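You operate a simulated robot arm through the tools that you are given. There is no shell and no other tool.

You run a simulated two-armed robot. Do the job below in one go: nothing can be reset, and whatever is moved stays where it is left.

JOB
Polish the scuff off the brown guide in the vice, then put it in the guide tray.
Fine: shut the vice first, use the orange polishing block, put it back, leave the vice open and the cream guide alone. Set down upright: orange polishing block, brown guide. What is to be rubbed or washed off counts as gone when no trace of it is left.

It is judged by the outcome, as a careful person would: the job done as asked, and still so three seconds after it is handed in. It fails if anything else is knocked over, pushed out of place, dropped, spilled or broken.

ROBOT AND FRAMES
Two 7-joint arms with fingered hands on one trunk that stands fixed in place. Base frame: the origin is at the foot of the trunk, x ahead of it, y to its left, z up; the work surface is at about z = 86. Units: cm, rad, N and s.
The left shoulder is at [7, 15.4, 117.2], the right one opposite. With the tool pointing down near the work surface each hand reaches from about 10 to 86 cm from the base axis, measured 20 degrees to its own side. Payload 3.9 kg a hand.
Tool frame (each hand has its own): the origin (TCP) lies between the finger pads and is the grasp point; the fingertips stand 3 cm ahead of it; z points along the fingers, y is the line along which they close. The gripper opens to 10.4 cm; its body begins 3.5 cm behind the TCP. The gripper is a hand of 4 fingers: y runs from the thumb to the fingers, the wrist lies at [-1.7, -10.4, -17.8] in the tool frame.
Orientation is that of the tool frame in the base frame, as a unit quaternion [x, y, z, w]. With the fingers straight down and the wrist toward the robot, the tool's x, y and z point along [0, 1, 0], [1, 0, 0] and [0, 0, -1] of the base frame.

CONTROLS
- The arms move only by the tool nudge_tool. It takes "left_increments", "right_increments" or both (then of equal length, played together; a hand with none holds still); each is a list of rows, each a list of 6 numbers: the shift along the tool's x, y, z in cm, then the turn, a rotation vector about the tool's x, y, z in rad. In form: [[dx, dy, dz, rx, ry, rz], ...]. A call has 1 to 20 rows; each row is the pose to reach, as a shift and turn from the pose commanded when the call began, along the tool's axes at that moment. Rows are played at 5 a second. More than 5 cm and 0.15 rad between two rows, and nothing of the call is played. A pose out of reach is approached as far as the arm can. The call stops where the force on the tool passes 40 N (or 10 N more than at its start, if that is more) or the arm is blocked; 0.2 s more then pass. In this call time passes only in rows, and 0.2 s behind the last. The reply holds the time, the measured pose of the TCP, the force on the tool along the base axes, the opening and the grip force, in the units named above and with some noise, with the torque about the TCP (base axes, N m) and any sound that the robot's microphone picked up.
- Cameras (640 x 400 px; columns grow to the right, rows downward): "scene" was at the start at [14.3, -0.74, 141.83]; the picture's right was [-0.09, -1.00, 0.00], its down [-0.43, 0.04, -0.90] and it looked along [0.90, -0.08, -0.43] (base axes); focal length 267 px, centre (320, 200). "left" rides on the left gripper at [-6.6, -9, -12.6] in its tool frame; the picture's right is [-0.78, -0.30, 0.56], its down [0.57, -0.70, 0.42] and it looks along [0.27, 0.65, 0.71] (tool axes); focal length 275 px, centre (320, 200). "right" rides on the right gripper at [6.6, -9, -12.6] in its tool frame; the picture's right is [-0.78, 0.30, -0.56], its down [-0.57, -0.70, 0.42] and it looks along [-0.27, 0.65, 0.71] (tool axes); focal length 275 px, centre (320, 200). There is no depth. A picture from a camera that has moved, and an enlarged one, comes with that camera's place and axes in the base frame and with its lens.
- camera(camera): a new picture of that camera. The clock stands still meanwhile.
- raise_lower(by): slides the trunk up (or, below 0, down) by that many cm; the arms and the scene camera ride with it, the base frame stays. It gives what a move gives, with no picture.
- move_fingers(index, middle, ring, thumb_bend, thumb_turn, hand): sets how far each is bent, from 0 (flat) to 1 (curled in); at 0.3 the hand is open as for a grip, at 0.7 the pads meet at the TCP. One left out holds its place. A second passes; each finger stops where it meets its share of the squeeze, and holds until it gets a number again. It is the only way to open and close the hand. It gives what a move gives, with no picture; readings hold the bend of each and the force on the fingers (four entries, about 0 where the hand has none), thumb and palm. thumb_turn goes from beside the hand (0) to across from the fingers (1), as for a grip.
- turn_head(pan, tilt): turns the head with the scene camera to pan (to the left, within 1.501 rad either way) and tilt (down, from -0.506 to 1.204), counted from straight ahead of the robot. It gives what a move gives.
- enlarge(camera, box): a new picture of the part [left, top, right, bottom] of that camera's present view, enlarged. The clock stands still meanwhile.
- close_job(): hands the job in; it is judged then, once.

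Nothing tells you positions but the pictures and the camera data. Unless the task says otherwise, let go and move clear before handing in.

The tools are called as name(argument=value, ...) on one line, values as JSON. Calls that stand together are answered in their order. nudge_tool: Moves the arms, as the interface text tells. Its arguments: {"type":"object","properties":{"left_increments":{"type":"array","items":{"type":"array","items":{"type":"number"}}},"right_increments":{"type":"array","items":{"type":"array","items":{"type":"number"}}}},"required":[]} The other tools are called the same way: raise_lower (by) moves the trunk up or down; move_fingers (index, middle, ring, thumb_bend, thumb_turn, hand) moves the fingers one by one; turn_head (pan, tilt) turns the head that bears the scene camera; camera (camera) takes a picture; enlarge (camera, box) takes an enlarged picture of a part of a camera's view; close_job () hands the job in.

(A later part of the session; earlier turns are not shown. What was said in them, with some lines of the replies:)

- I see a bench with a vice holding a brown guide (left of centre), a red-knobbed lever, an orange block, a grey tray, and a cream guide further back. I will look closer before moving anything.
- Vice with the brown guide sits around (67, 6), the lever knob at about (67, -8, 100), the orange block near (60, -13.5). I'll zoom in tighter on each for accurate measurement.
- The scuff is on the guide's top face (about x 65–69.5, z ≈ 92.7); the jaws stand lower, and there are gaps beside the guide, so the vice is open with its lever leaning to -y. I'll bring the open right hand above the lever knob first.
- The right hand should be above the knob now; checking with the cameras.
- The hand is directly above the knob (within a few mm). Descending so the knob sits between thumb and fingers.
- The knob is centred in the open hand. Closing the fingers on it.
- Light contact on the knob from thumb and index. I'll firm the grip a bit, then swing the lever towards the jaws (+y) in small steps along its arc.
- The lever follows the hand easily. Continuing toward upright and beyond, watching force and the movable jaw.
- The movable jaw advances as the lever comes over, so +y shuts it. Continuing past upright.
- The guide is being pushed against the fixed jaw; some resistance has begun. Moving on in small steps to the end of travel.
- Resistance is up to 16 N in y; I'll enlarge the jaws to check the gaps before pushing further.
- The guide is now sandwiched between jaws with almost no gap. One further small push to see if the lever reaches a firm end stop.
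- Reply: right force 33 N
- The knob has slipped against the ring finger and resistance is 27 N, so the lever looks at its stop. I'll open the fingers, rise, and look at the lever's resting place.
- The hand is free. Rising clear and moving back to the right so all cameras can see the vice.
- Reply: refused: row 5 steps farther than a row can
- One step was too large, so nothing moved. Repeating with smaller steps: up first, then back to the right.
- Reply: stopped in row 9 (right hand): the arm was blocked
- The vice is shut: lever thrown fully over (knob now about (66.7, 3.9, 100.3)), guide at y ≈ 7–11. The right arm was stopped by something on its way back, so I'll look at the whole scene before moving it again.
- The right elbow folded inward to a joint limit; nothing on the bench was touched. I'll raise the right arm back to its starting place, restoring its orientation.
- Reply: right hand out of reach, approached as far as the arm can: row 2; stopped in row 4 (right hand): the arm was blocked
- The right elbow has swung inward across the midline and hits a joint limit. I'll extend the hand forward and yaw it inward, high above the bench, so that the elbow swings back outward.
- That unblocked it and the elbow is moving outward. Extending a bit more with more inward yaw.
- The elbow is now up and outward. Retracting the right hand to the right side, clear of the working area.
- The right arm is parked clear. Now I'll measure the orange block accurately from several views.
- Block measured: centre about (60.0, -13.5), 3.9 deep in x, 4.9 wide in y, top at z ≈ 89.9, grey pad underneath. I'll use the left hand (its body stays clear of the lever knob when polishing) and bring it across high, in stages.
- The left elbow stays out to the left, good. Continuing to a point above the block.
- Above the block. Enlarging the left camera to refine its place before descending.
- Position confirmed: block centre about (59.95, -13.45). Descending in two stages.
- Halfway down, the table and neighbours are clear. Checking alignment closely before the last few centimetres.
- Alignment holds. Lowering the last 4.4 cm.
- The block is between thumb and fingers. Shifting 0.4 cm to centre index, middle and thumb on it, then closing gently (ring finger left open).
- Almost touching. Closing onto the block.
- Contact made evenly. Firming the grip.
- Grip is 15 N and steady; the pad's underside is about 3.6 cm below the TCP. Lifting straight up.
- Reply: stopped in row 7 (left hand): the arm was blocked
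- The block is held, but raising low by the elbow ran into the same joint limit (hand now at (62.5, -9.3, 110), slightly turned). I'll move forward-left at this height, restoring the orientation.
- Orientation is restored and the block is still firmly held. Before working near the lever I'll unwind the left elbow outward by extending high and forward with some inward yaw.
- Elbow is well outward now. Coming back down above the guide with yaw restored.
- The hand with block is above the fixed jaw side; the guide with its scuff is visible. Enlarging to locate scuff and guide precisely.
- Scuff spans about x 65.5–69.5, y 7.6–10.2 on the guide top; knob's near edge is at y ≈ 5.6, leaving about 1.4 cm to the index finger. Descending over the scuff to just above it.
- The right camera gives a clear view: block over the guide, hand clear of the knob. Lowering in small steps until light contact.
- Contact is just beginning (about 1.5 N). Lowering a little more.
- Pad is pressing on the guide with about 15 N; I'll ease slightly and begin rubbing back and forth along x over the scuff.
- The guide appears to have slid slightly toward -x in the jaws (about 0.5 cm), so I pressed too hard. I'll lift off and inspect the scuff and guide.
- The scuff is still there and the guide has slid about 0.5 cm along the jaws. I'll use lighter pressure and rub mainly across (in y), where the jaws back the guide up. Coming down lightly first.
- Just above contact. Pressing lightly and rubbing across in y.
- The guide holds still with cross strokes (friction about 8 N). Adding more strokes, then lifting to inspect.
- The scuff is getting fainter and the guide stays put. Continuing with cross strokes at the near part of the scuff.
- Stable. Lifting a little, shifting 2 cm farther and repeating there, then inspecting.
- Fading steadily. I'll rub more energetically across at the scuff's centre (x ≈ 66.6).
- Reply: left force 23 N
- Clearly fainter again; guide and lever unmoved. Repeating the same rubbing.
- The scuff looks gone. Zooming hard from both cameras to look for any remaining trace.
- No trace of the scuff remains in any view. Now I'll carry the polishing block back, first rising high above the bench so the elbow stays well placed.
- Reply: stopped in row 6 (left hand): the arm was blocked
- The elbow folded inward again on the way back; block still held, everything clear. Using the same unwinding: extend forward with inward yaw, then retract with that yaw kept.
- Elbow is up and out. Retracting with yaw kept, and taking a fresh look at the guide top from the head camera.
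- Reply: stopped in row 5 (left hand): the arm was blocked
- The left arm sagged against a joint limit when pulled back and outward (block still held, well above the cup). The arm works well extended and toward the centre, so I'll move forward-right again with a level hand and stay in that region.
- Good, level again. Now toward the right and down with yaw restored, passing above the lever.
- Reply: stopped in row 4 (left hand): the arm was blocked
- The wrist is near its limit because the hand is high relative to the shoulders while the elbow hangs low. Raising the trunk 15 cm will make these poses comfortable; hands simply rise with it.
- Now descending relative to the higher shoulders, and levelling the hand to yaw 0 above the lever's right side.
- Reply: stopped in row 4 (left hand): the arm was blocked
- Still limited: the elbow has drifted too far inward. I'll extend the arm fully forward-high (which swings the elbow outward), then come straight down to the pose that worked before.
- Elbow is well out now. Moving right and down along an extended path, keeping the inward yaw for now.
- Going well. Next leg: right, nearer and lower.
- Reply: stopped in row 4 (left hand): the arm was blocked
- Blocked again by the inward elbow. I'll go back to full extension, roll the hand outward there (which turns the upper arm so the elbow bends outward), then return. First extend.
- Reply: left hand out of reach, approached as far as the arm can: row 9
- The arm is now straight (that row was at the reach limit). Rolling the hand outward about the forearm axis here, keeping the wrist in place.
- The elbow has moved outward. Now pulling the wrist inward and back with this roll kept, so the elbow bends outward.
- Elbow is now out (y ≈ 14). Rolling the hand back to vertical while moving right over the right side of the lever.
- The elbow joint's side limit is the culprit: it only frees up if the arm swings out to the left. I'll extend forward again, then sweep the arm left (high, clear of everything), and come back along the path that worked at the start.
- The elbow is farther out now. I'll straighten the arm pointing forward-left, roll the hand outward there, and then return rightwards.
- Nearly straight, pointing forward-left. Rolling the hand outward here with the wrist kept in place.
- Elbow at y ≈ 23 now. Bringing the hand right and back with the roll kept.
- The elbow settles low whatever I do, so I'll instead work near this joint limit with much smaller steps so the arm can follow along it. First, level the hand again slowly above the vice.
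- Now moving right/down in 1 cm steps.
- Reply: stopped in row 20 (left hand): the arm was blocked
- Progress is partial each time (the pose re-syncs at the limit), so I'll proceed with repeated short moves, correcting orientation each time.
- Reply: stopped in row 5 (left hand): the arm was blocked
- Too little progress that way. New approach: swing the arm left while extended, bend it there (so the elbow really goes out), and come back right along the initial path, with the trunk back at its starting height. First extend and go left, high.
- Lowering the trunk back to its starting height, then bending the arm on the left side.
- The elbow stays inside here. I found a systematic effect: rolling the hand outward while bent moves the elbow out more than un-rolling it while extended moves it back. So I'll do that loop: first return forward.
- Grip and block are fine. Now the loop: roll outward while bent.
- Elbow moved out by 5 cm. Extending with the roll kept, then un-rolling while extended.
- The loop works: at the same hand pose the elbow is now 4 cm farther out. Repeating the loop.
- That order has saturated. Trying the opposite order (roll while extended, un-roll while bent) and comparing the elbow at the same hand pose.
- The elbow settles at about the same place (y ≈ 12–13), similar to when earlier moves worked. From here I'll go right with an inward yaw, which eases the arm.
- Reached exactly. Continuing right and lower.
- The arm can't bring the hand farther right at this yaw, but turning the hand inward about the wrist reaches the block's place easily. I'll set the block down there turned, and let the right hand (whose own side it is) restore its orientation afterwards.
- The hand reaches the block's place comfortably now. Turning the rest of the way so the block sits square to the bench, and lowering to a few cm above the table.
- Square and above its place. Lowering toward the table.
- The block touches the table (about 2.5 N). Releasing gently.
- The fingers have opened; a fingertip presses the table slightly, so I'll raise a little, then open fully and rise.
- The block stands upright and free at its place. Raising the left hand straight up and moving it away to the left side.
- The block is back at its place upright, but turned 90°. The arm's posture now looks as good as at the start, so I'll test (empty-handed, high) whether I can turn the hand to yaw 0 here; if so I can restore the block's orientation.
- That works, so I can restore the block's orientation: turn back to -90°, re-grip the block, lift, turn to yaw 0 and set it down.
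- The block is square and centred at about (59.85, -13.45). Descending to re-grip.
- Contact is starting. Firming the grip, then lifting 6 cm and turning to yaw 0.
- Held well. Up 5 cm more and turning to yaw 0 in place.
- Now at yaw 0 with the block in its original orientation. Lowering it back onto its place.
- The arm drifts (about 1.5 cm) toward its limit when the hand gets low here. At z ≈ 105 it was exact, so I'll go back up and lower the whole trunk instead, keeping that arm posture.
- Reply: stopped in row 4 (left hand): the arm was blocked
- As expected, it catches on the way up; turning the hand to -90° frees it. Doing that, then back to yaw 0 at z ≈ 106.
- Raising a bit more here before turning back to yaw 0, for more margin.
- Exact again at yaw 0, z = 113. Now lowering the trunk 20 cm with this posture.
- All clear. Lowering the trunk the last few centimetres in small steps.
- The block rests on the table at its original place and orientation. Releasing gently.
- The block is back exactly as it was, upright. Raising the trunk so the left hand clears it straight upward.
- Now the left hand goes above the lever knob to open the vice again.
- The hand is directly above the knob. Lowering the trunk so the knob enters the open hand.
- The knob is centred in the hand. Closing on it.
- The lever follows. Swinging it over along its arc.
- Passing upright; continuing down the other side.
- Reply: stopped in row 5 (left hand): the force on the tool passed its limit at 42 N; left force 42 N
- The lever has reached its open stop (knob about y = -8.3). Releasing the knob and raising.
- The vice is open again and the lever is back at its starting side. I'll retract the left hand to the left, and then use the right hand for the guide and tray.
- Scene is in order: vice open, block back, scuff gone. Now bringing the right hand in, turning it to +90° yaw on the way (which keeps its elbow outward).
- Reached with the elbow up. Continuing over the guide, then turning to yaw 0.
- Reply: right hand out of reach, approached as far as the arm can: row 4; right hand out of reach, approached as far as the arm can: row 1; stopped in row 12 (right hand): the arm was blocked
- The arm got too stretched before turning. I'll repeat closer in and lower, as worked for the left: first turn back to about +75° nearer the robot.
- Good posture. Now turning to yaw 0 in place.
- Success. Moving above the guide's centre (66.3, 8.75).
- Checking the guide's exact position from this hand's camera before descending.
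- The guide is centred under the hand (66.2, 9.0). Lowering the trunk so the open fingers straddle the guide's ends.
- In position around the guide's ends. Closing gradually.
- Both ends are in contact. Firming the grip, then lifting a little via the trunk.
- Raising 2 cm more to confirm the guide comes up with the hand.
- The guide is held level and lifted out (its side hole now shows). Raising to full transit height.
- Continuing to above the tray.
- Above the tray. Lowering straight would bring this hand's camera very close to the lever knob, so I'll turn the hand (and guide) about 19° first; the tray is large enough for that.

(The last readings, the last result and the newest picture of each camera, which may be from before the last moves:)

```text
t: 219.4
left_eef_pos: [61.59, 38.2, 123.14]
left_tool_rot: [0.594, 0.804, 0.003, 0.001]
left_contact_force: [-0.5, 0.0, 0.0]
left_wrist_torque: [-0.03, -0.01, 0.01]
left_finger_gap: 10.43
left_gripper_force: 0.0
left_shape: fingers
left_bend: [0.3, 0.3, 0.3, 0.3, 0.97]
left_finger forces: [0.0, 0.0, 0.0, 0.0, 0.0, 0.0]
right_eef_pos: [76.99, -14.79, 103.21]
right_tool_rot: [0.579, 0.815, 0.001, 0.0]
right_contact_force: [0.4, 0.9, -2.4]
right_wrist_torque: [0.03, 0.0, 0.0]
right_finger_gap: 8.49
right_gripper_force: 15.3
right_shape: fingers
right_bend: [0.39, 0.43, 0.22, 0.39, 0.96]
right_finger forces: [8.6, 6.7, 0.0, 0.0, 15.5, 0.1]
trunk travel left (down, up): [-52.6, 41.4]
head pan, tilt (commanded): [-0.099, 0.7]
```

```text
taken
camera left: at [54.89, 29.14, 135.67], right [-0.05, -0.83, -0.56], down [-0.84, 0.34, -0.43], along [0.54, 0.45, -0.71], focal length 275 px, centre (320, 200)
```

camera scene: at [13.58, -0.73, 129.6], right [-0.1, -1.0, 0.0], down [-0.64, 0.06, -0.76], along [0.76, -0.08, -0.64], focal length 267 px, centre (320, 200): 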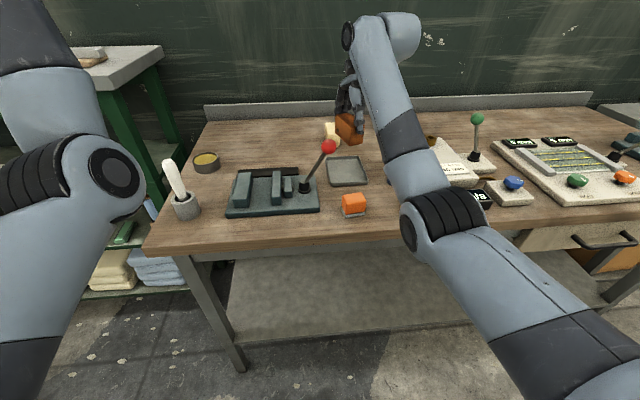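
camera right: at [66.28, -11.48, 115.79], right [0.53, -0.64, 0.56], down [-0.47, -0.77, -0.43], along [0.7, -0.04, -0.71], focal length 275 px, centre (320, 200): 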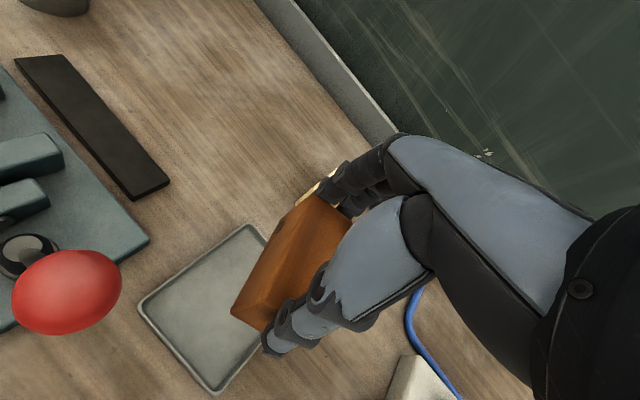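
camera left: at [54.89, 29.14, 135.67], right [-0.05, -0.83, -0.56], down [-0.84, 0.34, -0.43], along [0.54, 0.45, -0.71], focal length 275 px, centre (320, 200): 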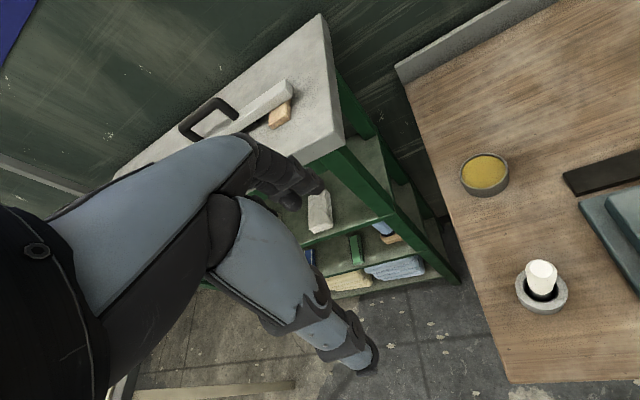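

All clear. Lowering further.

raise_lower(by=-8)

camera(camera="right")

enlarge(camera="scene", box=[280, 60, 440, 200])

```text
t: 220.5
left_eef_pos: [61.62, 38.03, 115.16]
left_tool_rot: [0.594, 0.805, 0.002, 0.001]
left_contact_force: [0.1, 0.2, 0.7]
left_wrist_torque: [-0.01, 0.01, -0.03]
left_finger_gap: 10.42
left_gripper_force: 0.2
left_shape: fingers
left_bend: [0.3, 0.3, 0.3, 0.3, 0.97]
left_finger forces: [0.1, 0.0, 0.0, 0.0, 0.1, 0.0]
right_eef_pos: [76.87, -14.81, 95.16]
right_tool_rot: [0.579, 0.815, 0.002, -0.001]
right_contact_force: [-0.5, -0.9, -1.0]
right_wrist_torque: [-0.01, -0.01, 0.03]
right_finger_gap: 8.47
right_gripper_force: 14.7
right_shape: fingers
right_bend: [0.39, 0.43, 0.22, 0.39, 0.96]
right_finger forces: [8.7, 6.8, 0.0, 0.1, 15.4, 0.0]
trunk travel left (down, up): [-44.6, 49.4]
head pan, tilt (commanded): [-0.099, 0.7]
```

```text
taken
camera right: at [66.27, -11.48, 107.79], right [0.53, -0.64, 0.56], down [-0.47, -0.77, -0.43], along [0.7, -0.04, -0.71], focal length 275 px, centre (320, 200)
```

right: 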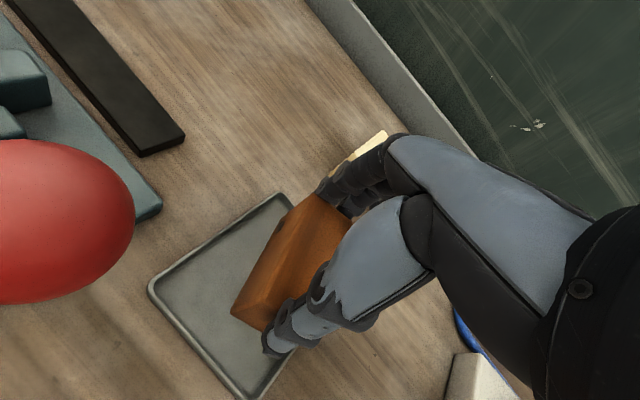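

```text
2.86 times, centred on (360, 130) of scene
camera zoom: at [13.57, -0.73, 121.6], right [-0.1, -1.0, 0.0], down [-0.64, 0.06, -0.76], along [0.76, -0.08, -0.64], focal length 762 px, centre (206, 400)
```

zoom: 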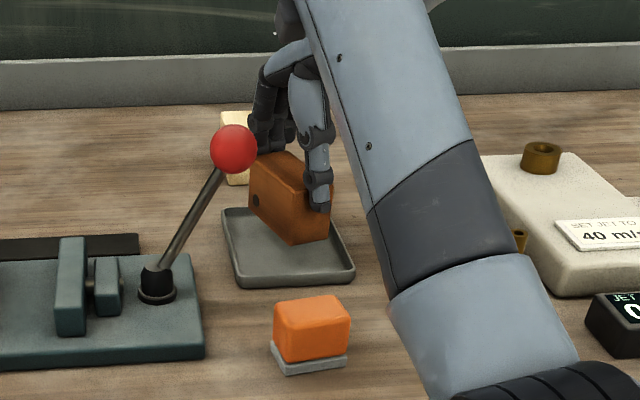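

The guide hovers over the tray about 2 cm up. Lowering the last bit in small steps.

raise_lower(by=-1.7)

raise_lower(by=-0.4)

enlarge(camera="scene", box=[290, 50, 410, 180])

```text
t: 221.2
left_eef_pos: [61.55, 38.18, 113.47]
left_tool_rot: [0.594, 0.804, 0.002, 0.001]
left_contact_force: [-0.8, -0.2, -0.3]
left_wrist_torque: [-0.03, 0.0, -0.02]
left_finger_gap: 10.41
left_gripper_force: 0.1
left_shape: fingers
left_bend: [0.3, 0.3, 0.3, 0.3, 0.97]
left_finger forces: [0.0, 0.0, 0.0, 0.0, 0.0, 0.1]
right_eef_pos: [76.91, -14.81, 93.44]
right_tool_rot: [0.579, 0.815, 0.001, -0.001]
right_contact_force: [-0.9, 0.0, -1.1]
right_wrist_torque: [-0.02, -0.03, 0.01]
right_finger_gap: 8.47
right_gripper_force: 15.4
right_shape: fingers
right_bend: [0.39, 0.43, 0.22, 0.39, 0.96]
right_finger forces: [8.6, 6.8, 0.0, 0.0, 15.4, 0.0]
trunk travel left (down, up): [-42.9, 51.1]
head pan, tilt (commanded): [-0.099, 0.7]
```

```text
t: 221.7
left_eef_pos: [61.62, 38.34, 112.99]
left_tool_rot: [0.594, 0.804, 0.003, 0.001]
left_contact_force: [0.8, 0.0, -0.4]
left_wrist_torque: [0.01, -0.04, 0.0]
left_finger_gap: 10.41
left_gripper_force: 0.1
left_shape: fingers
left_bend: [0.3, 0.3, 0.3, 0.3, 0.97]
left_finger forces: [0.0, 0.0, 0.0, 0.1, 0.1, 0.0]
right_eef_pos: [76.94, -14.79, 93.05]
right_tool_rot: [0.579, 0.815, 0.0, 0.0]
right_contact_force: [-0.2, 0.2, -1.0]
right_wrist_torque: [-0.03, -0.04, 0.04]
right_finger_gap: 8.48
right_gripper_force: 15.0
right_shape: fingers
right_bend: [0.39, 0.43, 0.22, 0.39, 0.96]
right_finger forces: [8.6, 6.7, 0.0, 0.0, 15.4, 0.1]
trunk travel left (down, up): [-42.5, 51.5]
head pan, tilt (commanded): [-0.099, 0.7]
```

```text
3.08 times, centred on (350, 115) of scene
camera zoom: at [13.59, -0.73, 119.49], right [-0.1, -1.0, 0.0], down [-0.64, 0.06, -0.76], along [0.76, -0.08, -0.64], focal length 821 px, centre (228, 462)
```

zoom: 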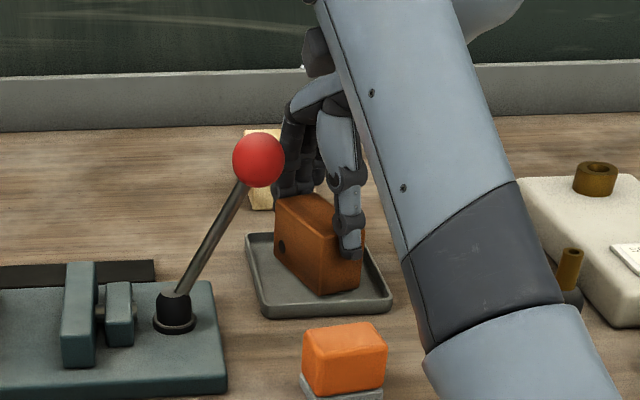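

raise_lower(by=-0.25)

raise_lower(by=-0.2)

```text
t: 222.2
left_eef_pos: [61.65, 38.26, 112.82]
left_tool_rot: [0.594, 0.805, 0.002, 0.001]
left_contact_force: [-0.1, -0.3, -0.1]
left_wrist_torque: [-0.04, -0.02, -0.03]
left_finger_gap: 10.4
left_gripper_force: 0.0
left_shape: fingers
left_bend: [0.3, 0.3, 0.3, 0.3, 0.97]
left_finger forces: [0.1, 0.0, 0.0, 0.1, 0.0, 0.0]
right_eef_pos: [76.89, -14.9, 92.88]
right_tool_rot: [0.579, 0.815, 0.002, 0.0]
right_contact_force: [0.2, -0.7, 2.5]
right_wrist_torque: [0.01, -0.1, 0.03]
right_finger_gap: 8.47
right_gripper_force: 15.5
right_shape: fingers
right_bend: [0.39, 0.43, 0.22, 0.39, 0.96]
right_finger forces: [8.9, 6.8, 0.1, 0.0, 15.7, 0.0]
trunk travel left (down, up): [-42.2, 51.8]
head pan, tilt (commanded): [-0.099, 0.7]
```

```text
t: 222.8
left_eef_pos: [61.46, 38.27, 112.59]
left_tool_rot: [0.594, 0.804, 0.003, 0.001]
left_contact_force: [1.3, -0.1, -0.5]
left_wrist_torque: [-0.02, 0.0, -0.02]
left_finger_gap: 10.45
left_gripper_force: 0.1
left_shape: fingers
left_bend: [0.3, 0.3, 0.3, 0.3, 0.97]
left_finger forces: [0.0, 0.0, 0.0, 0.0, 0.1, 0.0]
right_eef_pos: [76.83, -14.71, 92.82]
right_tool_rot: [0.58, 0.815, 0.002, 0.002]
right_contact_force: [1.4, -0.4, 8.1]
right_wrist_torque: [0.08, -0.18, -0.04]
right_finger_gap: 8.47
right_gripper_force: 16.8
right_shape: fingers
right_bend: [0.39, 0.43, 0.22, 0.39, 0.96]
right_finger forces: [10.5, 7.3, 0.0, 0.0, 15.8, 0.0]
trunk travel left (down, up): [-42.0, 52.0]
head pan, tilt (commanded): [-0.099, 0.7]
```

The guide sits on the tray floor. Easing the pressure a little and releasing gently.

raise_lower(by=0.15)

move_fingers(hand="right", index=0.36, middle=0.38, thumb_bend=0.36)

move_fingers(hand="right", index=0.25, middle=0.25, thumb_bend=0.25)

enlarge(camera="scene", box=[290, 50, 410, 180])

camera(camera="right")

```text
t: 223.3
left_eef_pos: [61.53, 38.24, 112.86]
left_tool_rot: [0.594, 0.804, 0.003, 0.001]
left_contact_force: [0.2, -0.7, 0.0]
left_wrist_torque: [0.0, 0.02, -0.03]
left_finger_gap: 10.39
left_gripper_force: 0.0
left_shape: fingers
left_bend: [0.3, 0.3, 0.3, 0.3, 0.97]
left_finger forces: [0.0, 0.0, 0.0, 0.1, 0.0, 0.0]
right_eef_pos: [76.84, -14.78, 92.88]
right_tool_rot: [0.58, 0.815, 0.002, 0.0]
right_contact_force: [2.5, 0.5, 7.3]
right_wrist_torque: [0.07, -0.21, -0.01]
right_finger_gap: 8.47
right_gripper_force: 17.2
right_shape: fingers
right_bend: [0.39, 0.43, 0.22, 0.39, 0.96]
right_finger forces: [10.7, 7.6, 0.1, 0.0, 15.5, 0.1]
trunk travel left (down, up): [-42.2, 51.8]
head pan, tilt (commanded): [-0.099, 0.7]
```

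```text
t: 224.3
left_eef_pos: [61.61, 38.14, 112.73]
left_tool_rot: [0.594, 0.804, 0.002, 0.001]
left_contact_force: [-0.6, 0.0, 0.3]
left_wrist_torque: [0.0, -0.01, -0.01]
left_finger_gap: 10.43
left_gripper_force: 0.1
left_shape: fingers
left_bend: [0.3, 0.3, 0.3, 0.3, 0.97]
left_finger forces: [0.1, 0.1, 0.0, 0.1, 0.0, 0.1]
right_eef_pos: [76.91, -14.78, 92.6]
right_tool_rot: [0.579, 0.815, 0.001, 0.0]
right_contact_force: [-0.6, -0.1, -0.3]
right_wrist_torque: [0.02, 0.01, 0.01]
right_finger_gap: 9.21
right_gripper_force: 0.8
right_shape: fingers
right_bend: [0.35, 0.38, 0.22, 0.35, 0.97]
right_finger forces: [0.6, 0.0, 0.1, 0.0, 0.9, 0.0]
trunk travel left (down, up): [-42.2, 51.8]
head pan, tilt (commanded): [-0.099, 0.7]
```

```text
t: 225.3
left_eef_pos: [61.63, 38.17, 112.67]
left_tool_rot: [0.594, 0.805, 0.003, 0.001]
left_contact_force: [-0.7, -0.7, -0.5]
left_wrist_torque: [-0.03, -0.02, 0.01]
left_finger_gap: 10.41
left_gripper_force: 0.0
left_shape: fingers
left_bend: [0.3, 0.3, 0.3, 0.3, 0.97]
left_finger forces: [0.0, 0.0, 0.0, 0.0, 0.1, 0.0]
right_eef_pos: [76.95, -14.83, 92.78]
right_tool_rot: [0.579, 0.815, 0.001, -0.001]
right_contact_force: [0.1, 0.1, 0.0]
right_wrist_torque: [0.0, -0.01, 0.0]
right_finger_gap: 11.53
right_gripper_force: 0.1
right_shape: fingers
right_bend: [0.25, 0.25, 0.22, 0.25, 0.97]
right_finger forces: [0.0, 0.1, 0.0, 0.1, 0.1, 0.0]
trunk travel left (down, up): [-42.2, 51.8]
head pan, tilt (commanded): [-0.099, 0.7]
```

```text
3.08 times, centred on (350, 115) of scene
camera zoom: at [13.59, -0.73, 119.19], right [-0.1, -1.0, 0.0], down [-0.64, 0.06, -0.76], along [0.76, -0.08, -0.64], focal length 821 px, centre (228, 462)
```

zoom: 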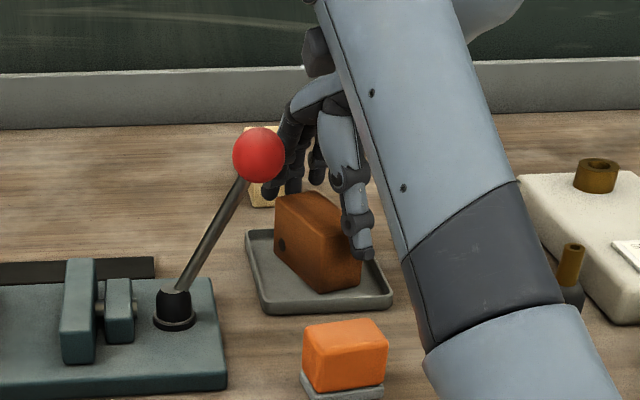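

```text
taken
camera right: at [66.29, -11.48, 105.38], right [0.53, -0.64, 0.56], down [-0.47, -0.77, -0.43], along [0.7, -0.04, -0.71], focal length 275 px, centre (320, 200)
```

right: 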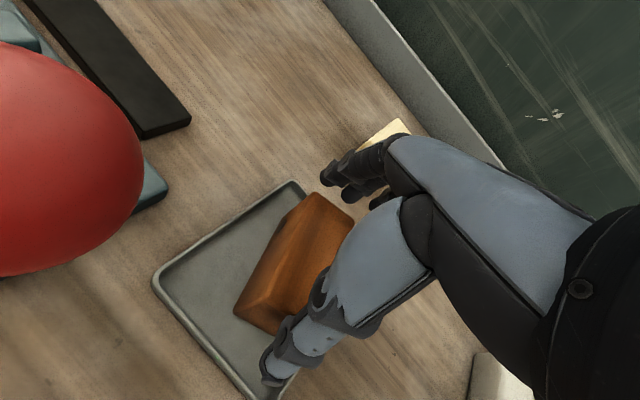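

The guide stands in the tray, released. Raising the trunk so the hand comes straight up, then inspecting.

raise_lower(by=20.4)

enlarge(camera="right", box=[60, 180, 340, 400])

enlarge(camera="scene", box=[200, 120, 420, 270])

```text
t: 227.5
left_eef_pos: [61.69, 38.15, 133.15]
left_tool_rot: [0.594, 0.804, 0.002, 0.0]
left_contact_force: [0.1, 0.5, -0.2]
left_wrist_torque: [0.04, 0.02, 0.01]
left_finger_gap: 10.41
left_gripper_force: 0.0
left_shape: fingers
left_bend: [0.3, 0.3, 0.3, 0.3, 0.97]
left_finger forces: [0.1, 0.0, 0.0, 0.1, 0.0, 0.1]
right_eef_pos: [76.92, -14.86, 113.19]
right_tool_rot: [0.579, 0.815, 0.0, -0.001]
right_contact_force: [-0.7, 0.3, 0.6]
right_wrist_torque: [0.01, -0.01, 0.02]
right_finger_gap: 11.54
right_gripper_force: 0.1
right_shape: fingers
right_bend: [0.25, 0.25, 0.22, 0.25, 0.97]
right_finger forces: [0.0, 0.0, 0.0, 0.0, 0.0, 0.0]
trunk travel left (down, up): [-62.6, 31.4]
head pan, tilt (commanded): [-0.099, 0.7]
```

```text
1.82 times, centred on (200, 290) of right
camera zoom: at [66.31, -11.47, 125.76], right [0.53, -0.64, 0.56], down [-0.47, -0.77, -0.43], along [0.7, -0.04, -0.71], focal length 500 px, centre (538, 36)
```

zoom: 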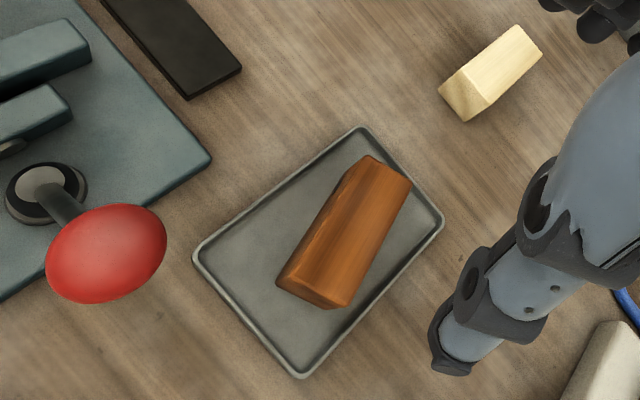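

```text
2.67 times, centred on (310, 195) of scene
camera zoom: at [13.61, -0.72, 139.59], right [-0.1, -1.0, 0.0], down [-0.64, 0.06, -0.76], along [0.76, -0.08, -0.64], focal length 712 px, centre (347, 213)
```

zoom: 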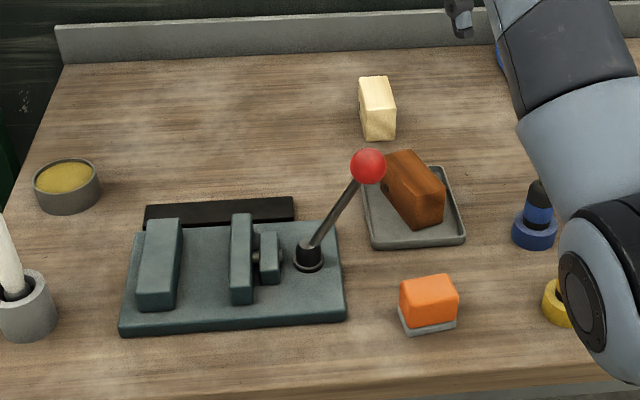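

The guide lies upright in the tray with a clean top; vice open, block back, cream guide untouched. Zooming for a last check of the polished face.

enlarge(camera="right", box=[175, 255, 255, 335])

enlarge(camera="scene", box=[330, 165, 390, 225])

camera(camera="scene")

```text
5.00 times, centred on (215, 295) of right
camera zoom: at [66.31, -11.47, 125.76], right [0.53, -0.64, 0.56], down [-0.47, -0.77, -0.43], along [0.7, -0.04, -0.71], focal length 1376 px, centre (845, -275)
```

zoom: 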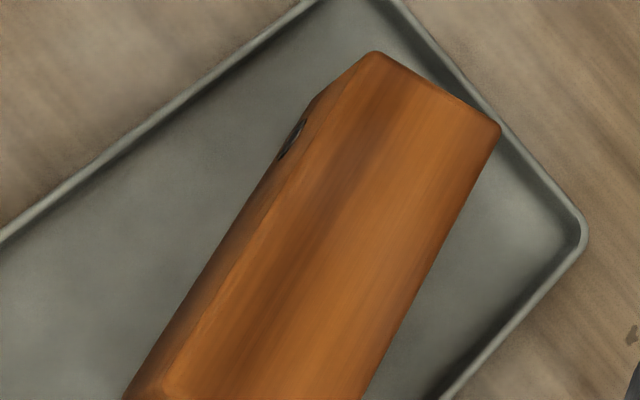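

```text
6.67 times, centred on (360, 195) of scene
camera zoom: at [13.61, -0.72, 139.59], right [-0.1, -1.0, 0.0], down [-0.64, 0.06, -0.76], along [0.76, -0.08, -0.64], focal length 1779 px, centre (53, 233)
```

zoom: 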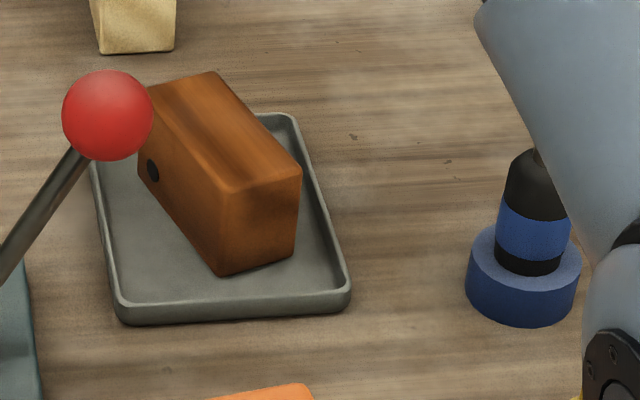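

```text
taken
camera scene: at [13.61, -0.72, 139.59], right [-0.1, -1.0, 0.0], down [-0.64, 0.06, -0.76], along [0.76, -0.08, -0.64], focal length 267 px, centre (320, 200)
```

scene: 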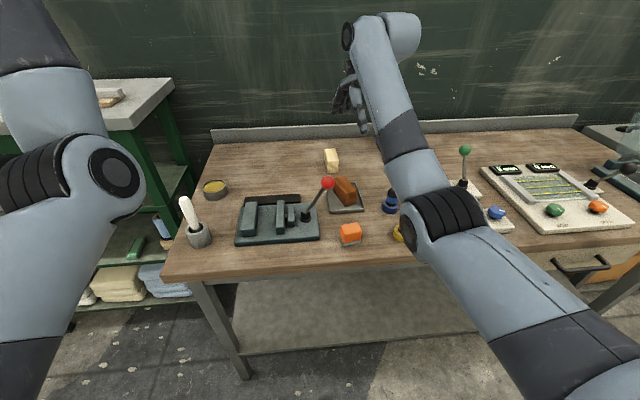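

Everything is as asked: scuff gone, guide upright in the tray, block back upright, vice open, nothing else disturbed. Raising the hands a bit more to be well clear, then a final look.

raise_lower(by=12)

camera(camera="scene")

camera(camera="right")

```text
t: 229.0
left_eef_pos: [61.63, 38.13, 145.26]
left_tool_rot: [0.594, 0.804, 0.001, 0.0]
left_contact_force: [-0.7, 0.8, -0.7]
left_wrist_torque: [0.01, 0.0, 0.0]
left_finger_gap: 10.42
left_gripper_force: 0.1
left_shape: fingers
left_bend: [0.3, 0.3, 0.3, 0.3, 0.97]
left_finger forces: [0.0, 0.1, 0.0, 0.0, 0.0, 0.0]
right_eef_pos: [76.94, -14.8, 125.09]
right_tool_rot: [0.579, 0.815, 0.0, -0.001]
right_contact_force: [-0.2, 0.3, 0.3]
right_wrist_torque: [-0.01, -0.03, 0.0]
right_finger_gap: 11.54
right_gripper_force: 0.0
right_shape: fingers
right_bend: [0.25, 0.25, 0.22, 0.25, 0.97]
right_finger forces: [0.0, 0.1, 0.0, 0.1, 0.1, 0.0]
trunk travel left (down, up): [-74.6, 19.4]
head pan, tilt (commanded): [-0.099, 0.7]
```

```text
taken
camera scene: at [13.62, -0.72, 151.59], right [-0.1, -1.0, 0.0], down [-0.64, 0.06, -0.76], along [0.76, -0.08, -0.64], focal length 267 px, centre (320, 200)
```

scene: 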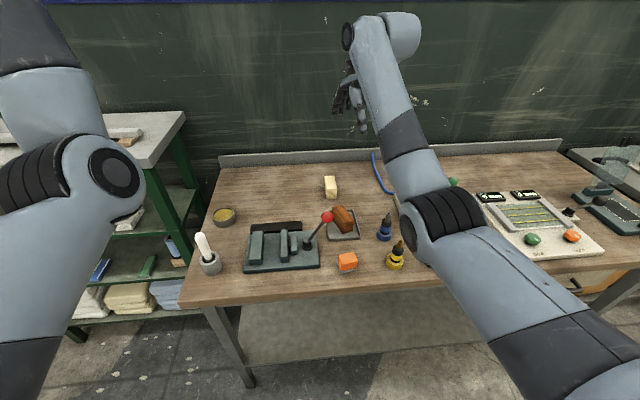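

```text
taken
camera right: at [66.32, -11.47, 137.75], right [0.53, -0.64, 0.56], down [-0.47, -0.77, -0.43], along [0.7, -0.04, -0.71], focal length 275 px, centre (320, 200)
```

right: 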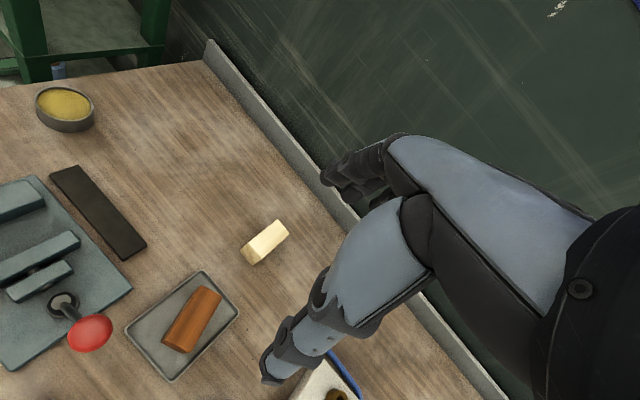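

The bench looks right: the polished guide is upright in the tray, the orange block is back upright in its place, the vice is open, and the cream guide and everything else are where they were. Both hands are empty and clear, so I am handing in.

close_job()

```text
The job is handed in.
```

The job is handed in. The scuff is off the brown guide, with no trace visible in close-ups, and the guide stands upright in the tray.

- **Vice:** I shut it before polishing and opened it again afterwards. The lever is back where it started.
- **Orange block:** I used it for the rubbing and set it back upright in its place, facing the same way as before. It took two tries: I first set it down turned by 90 degrees, then picked it up again and turned it back.
- **Brown guide:** the first strokes pressed too hard, and it slid about half a centimetre along the jaws. I then rubbed lightly across it instead, and it barely moved after that. It sits in the tray at an angle of about 19 degrees, fully inside the rim.
- **Everything else:** the cream guide was not touched. In the last pictures nothing else on the bench was knocked over or moved.

Both hands are empty and clear of the bench.
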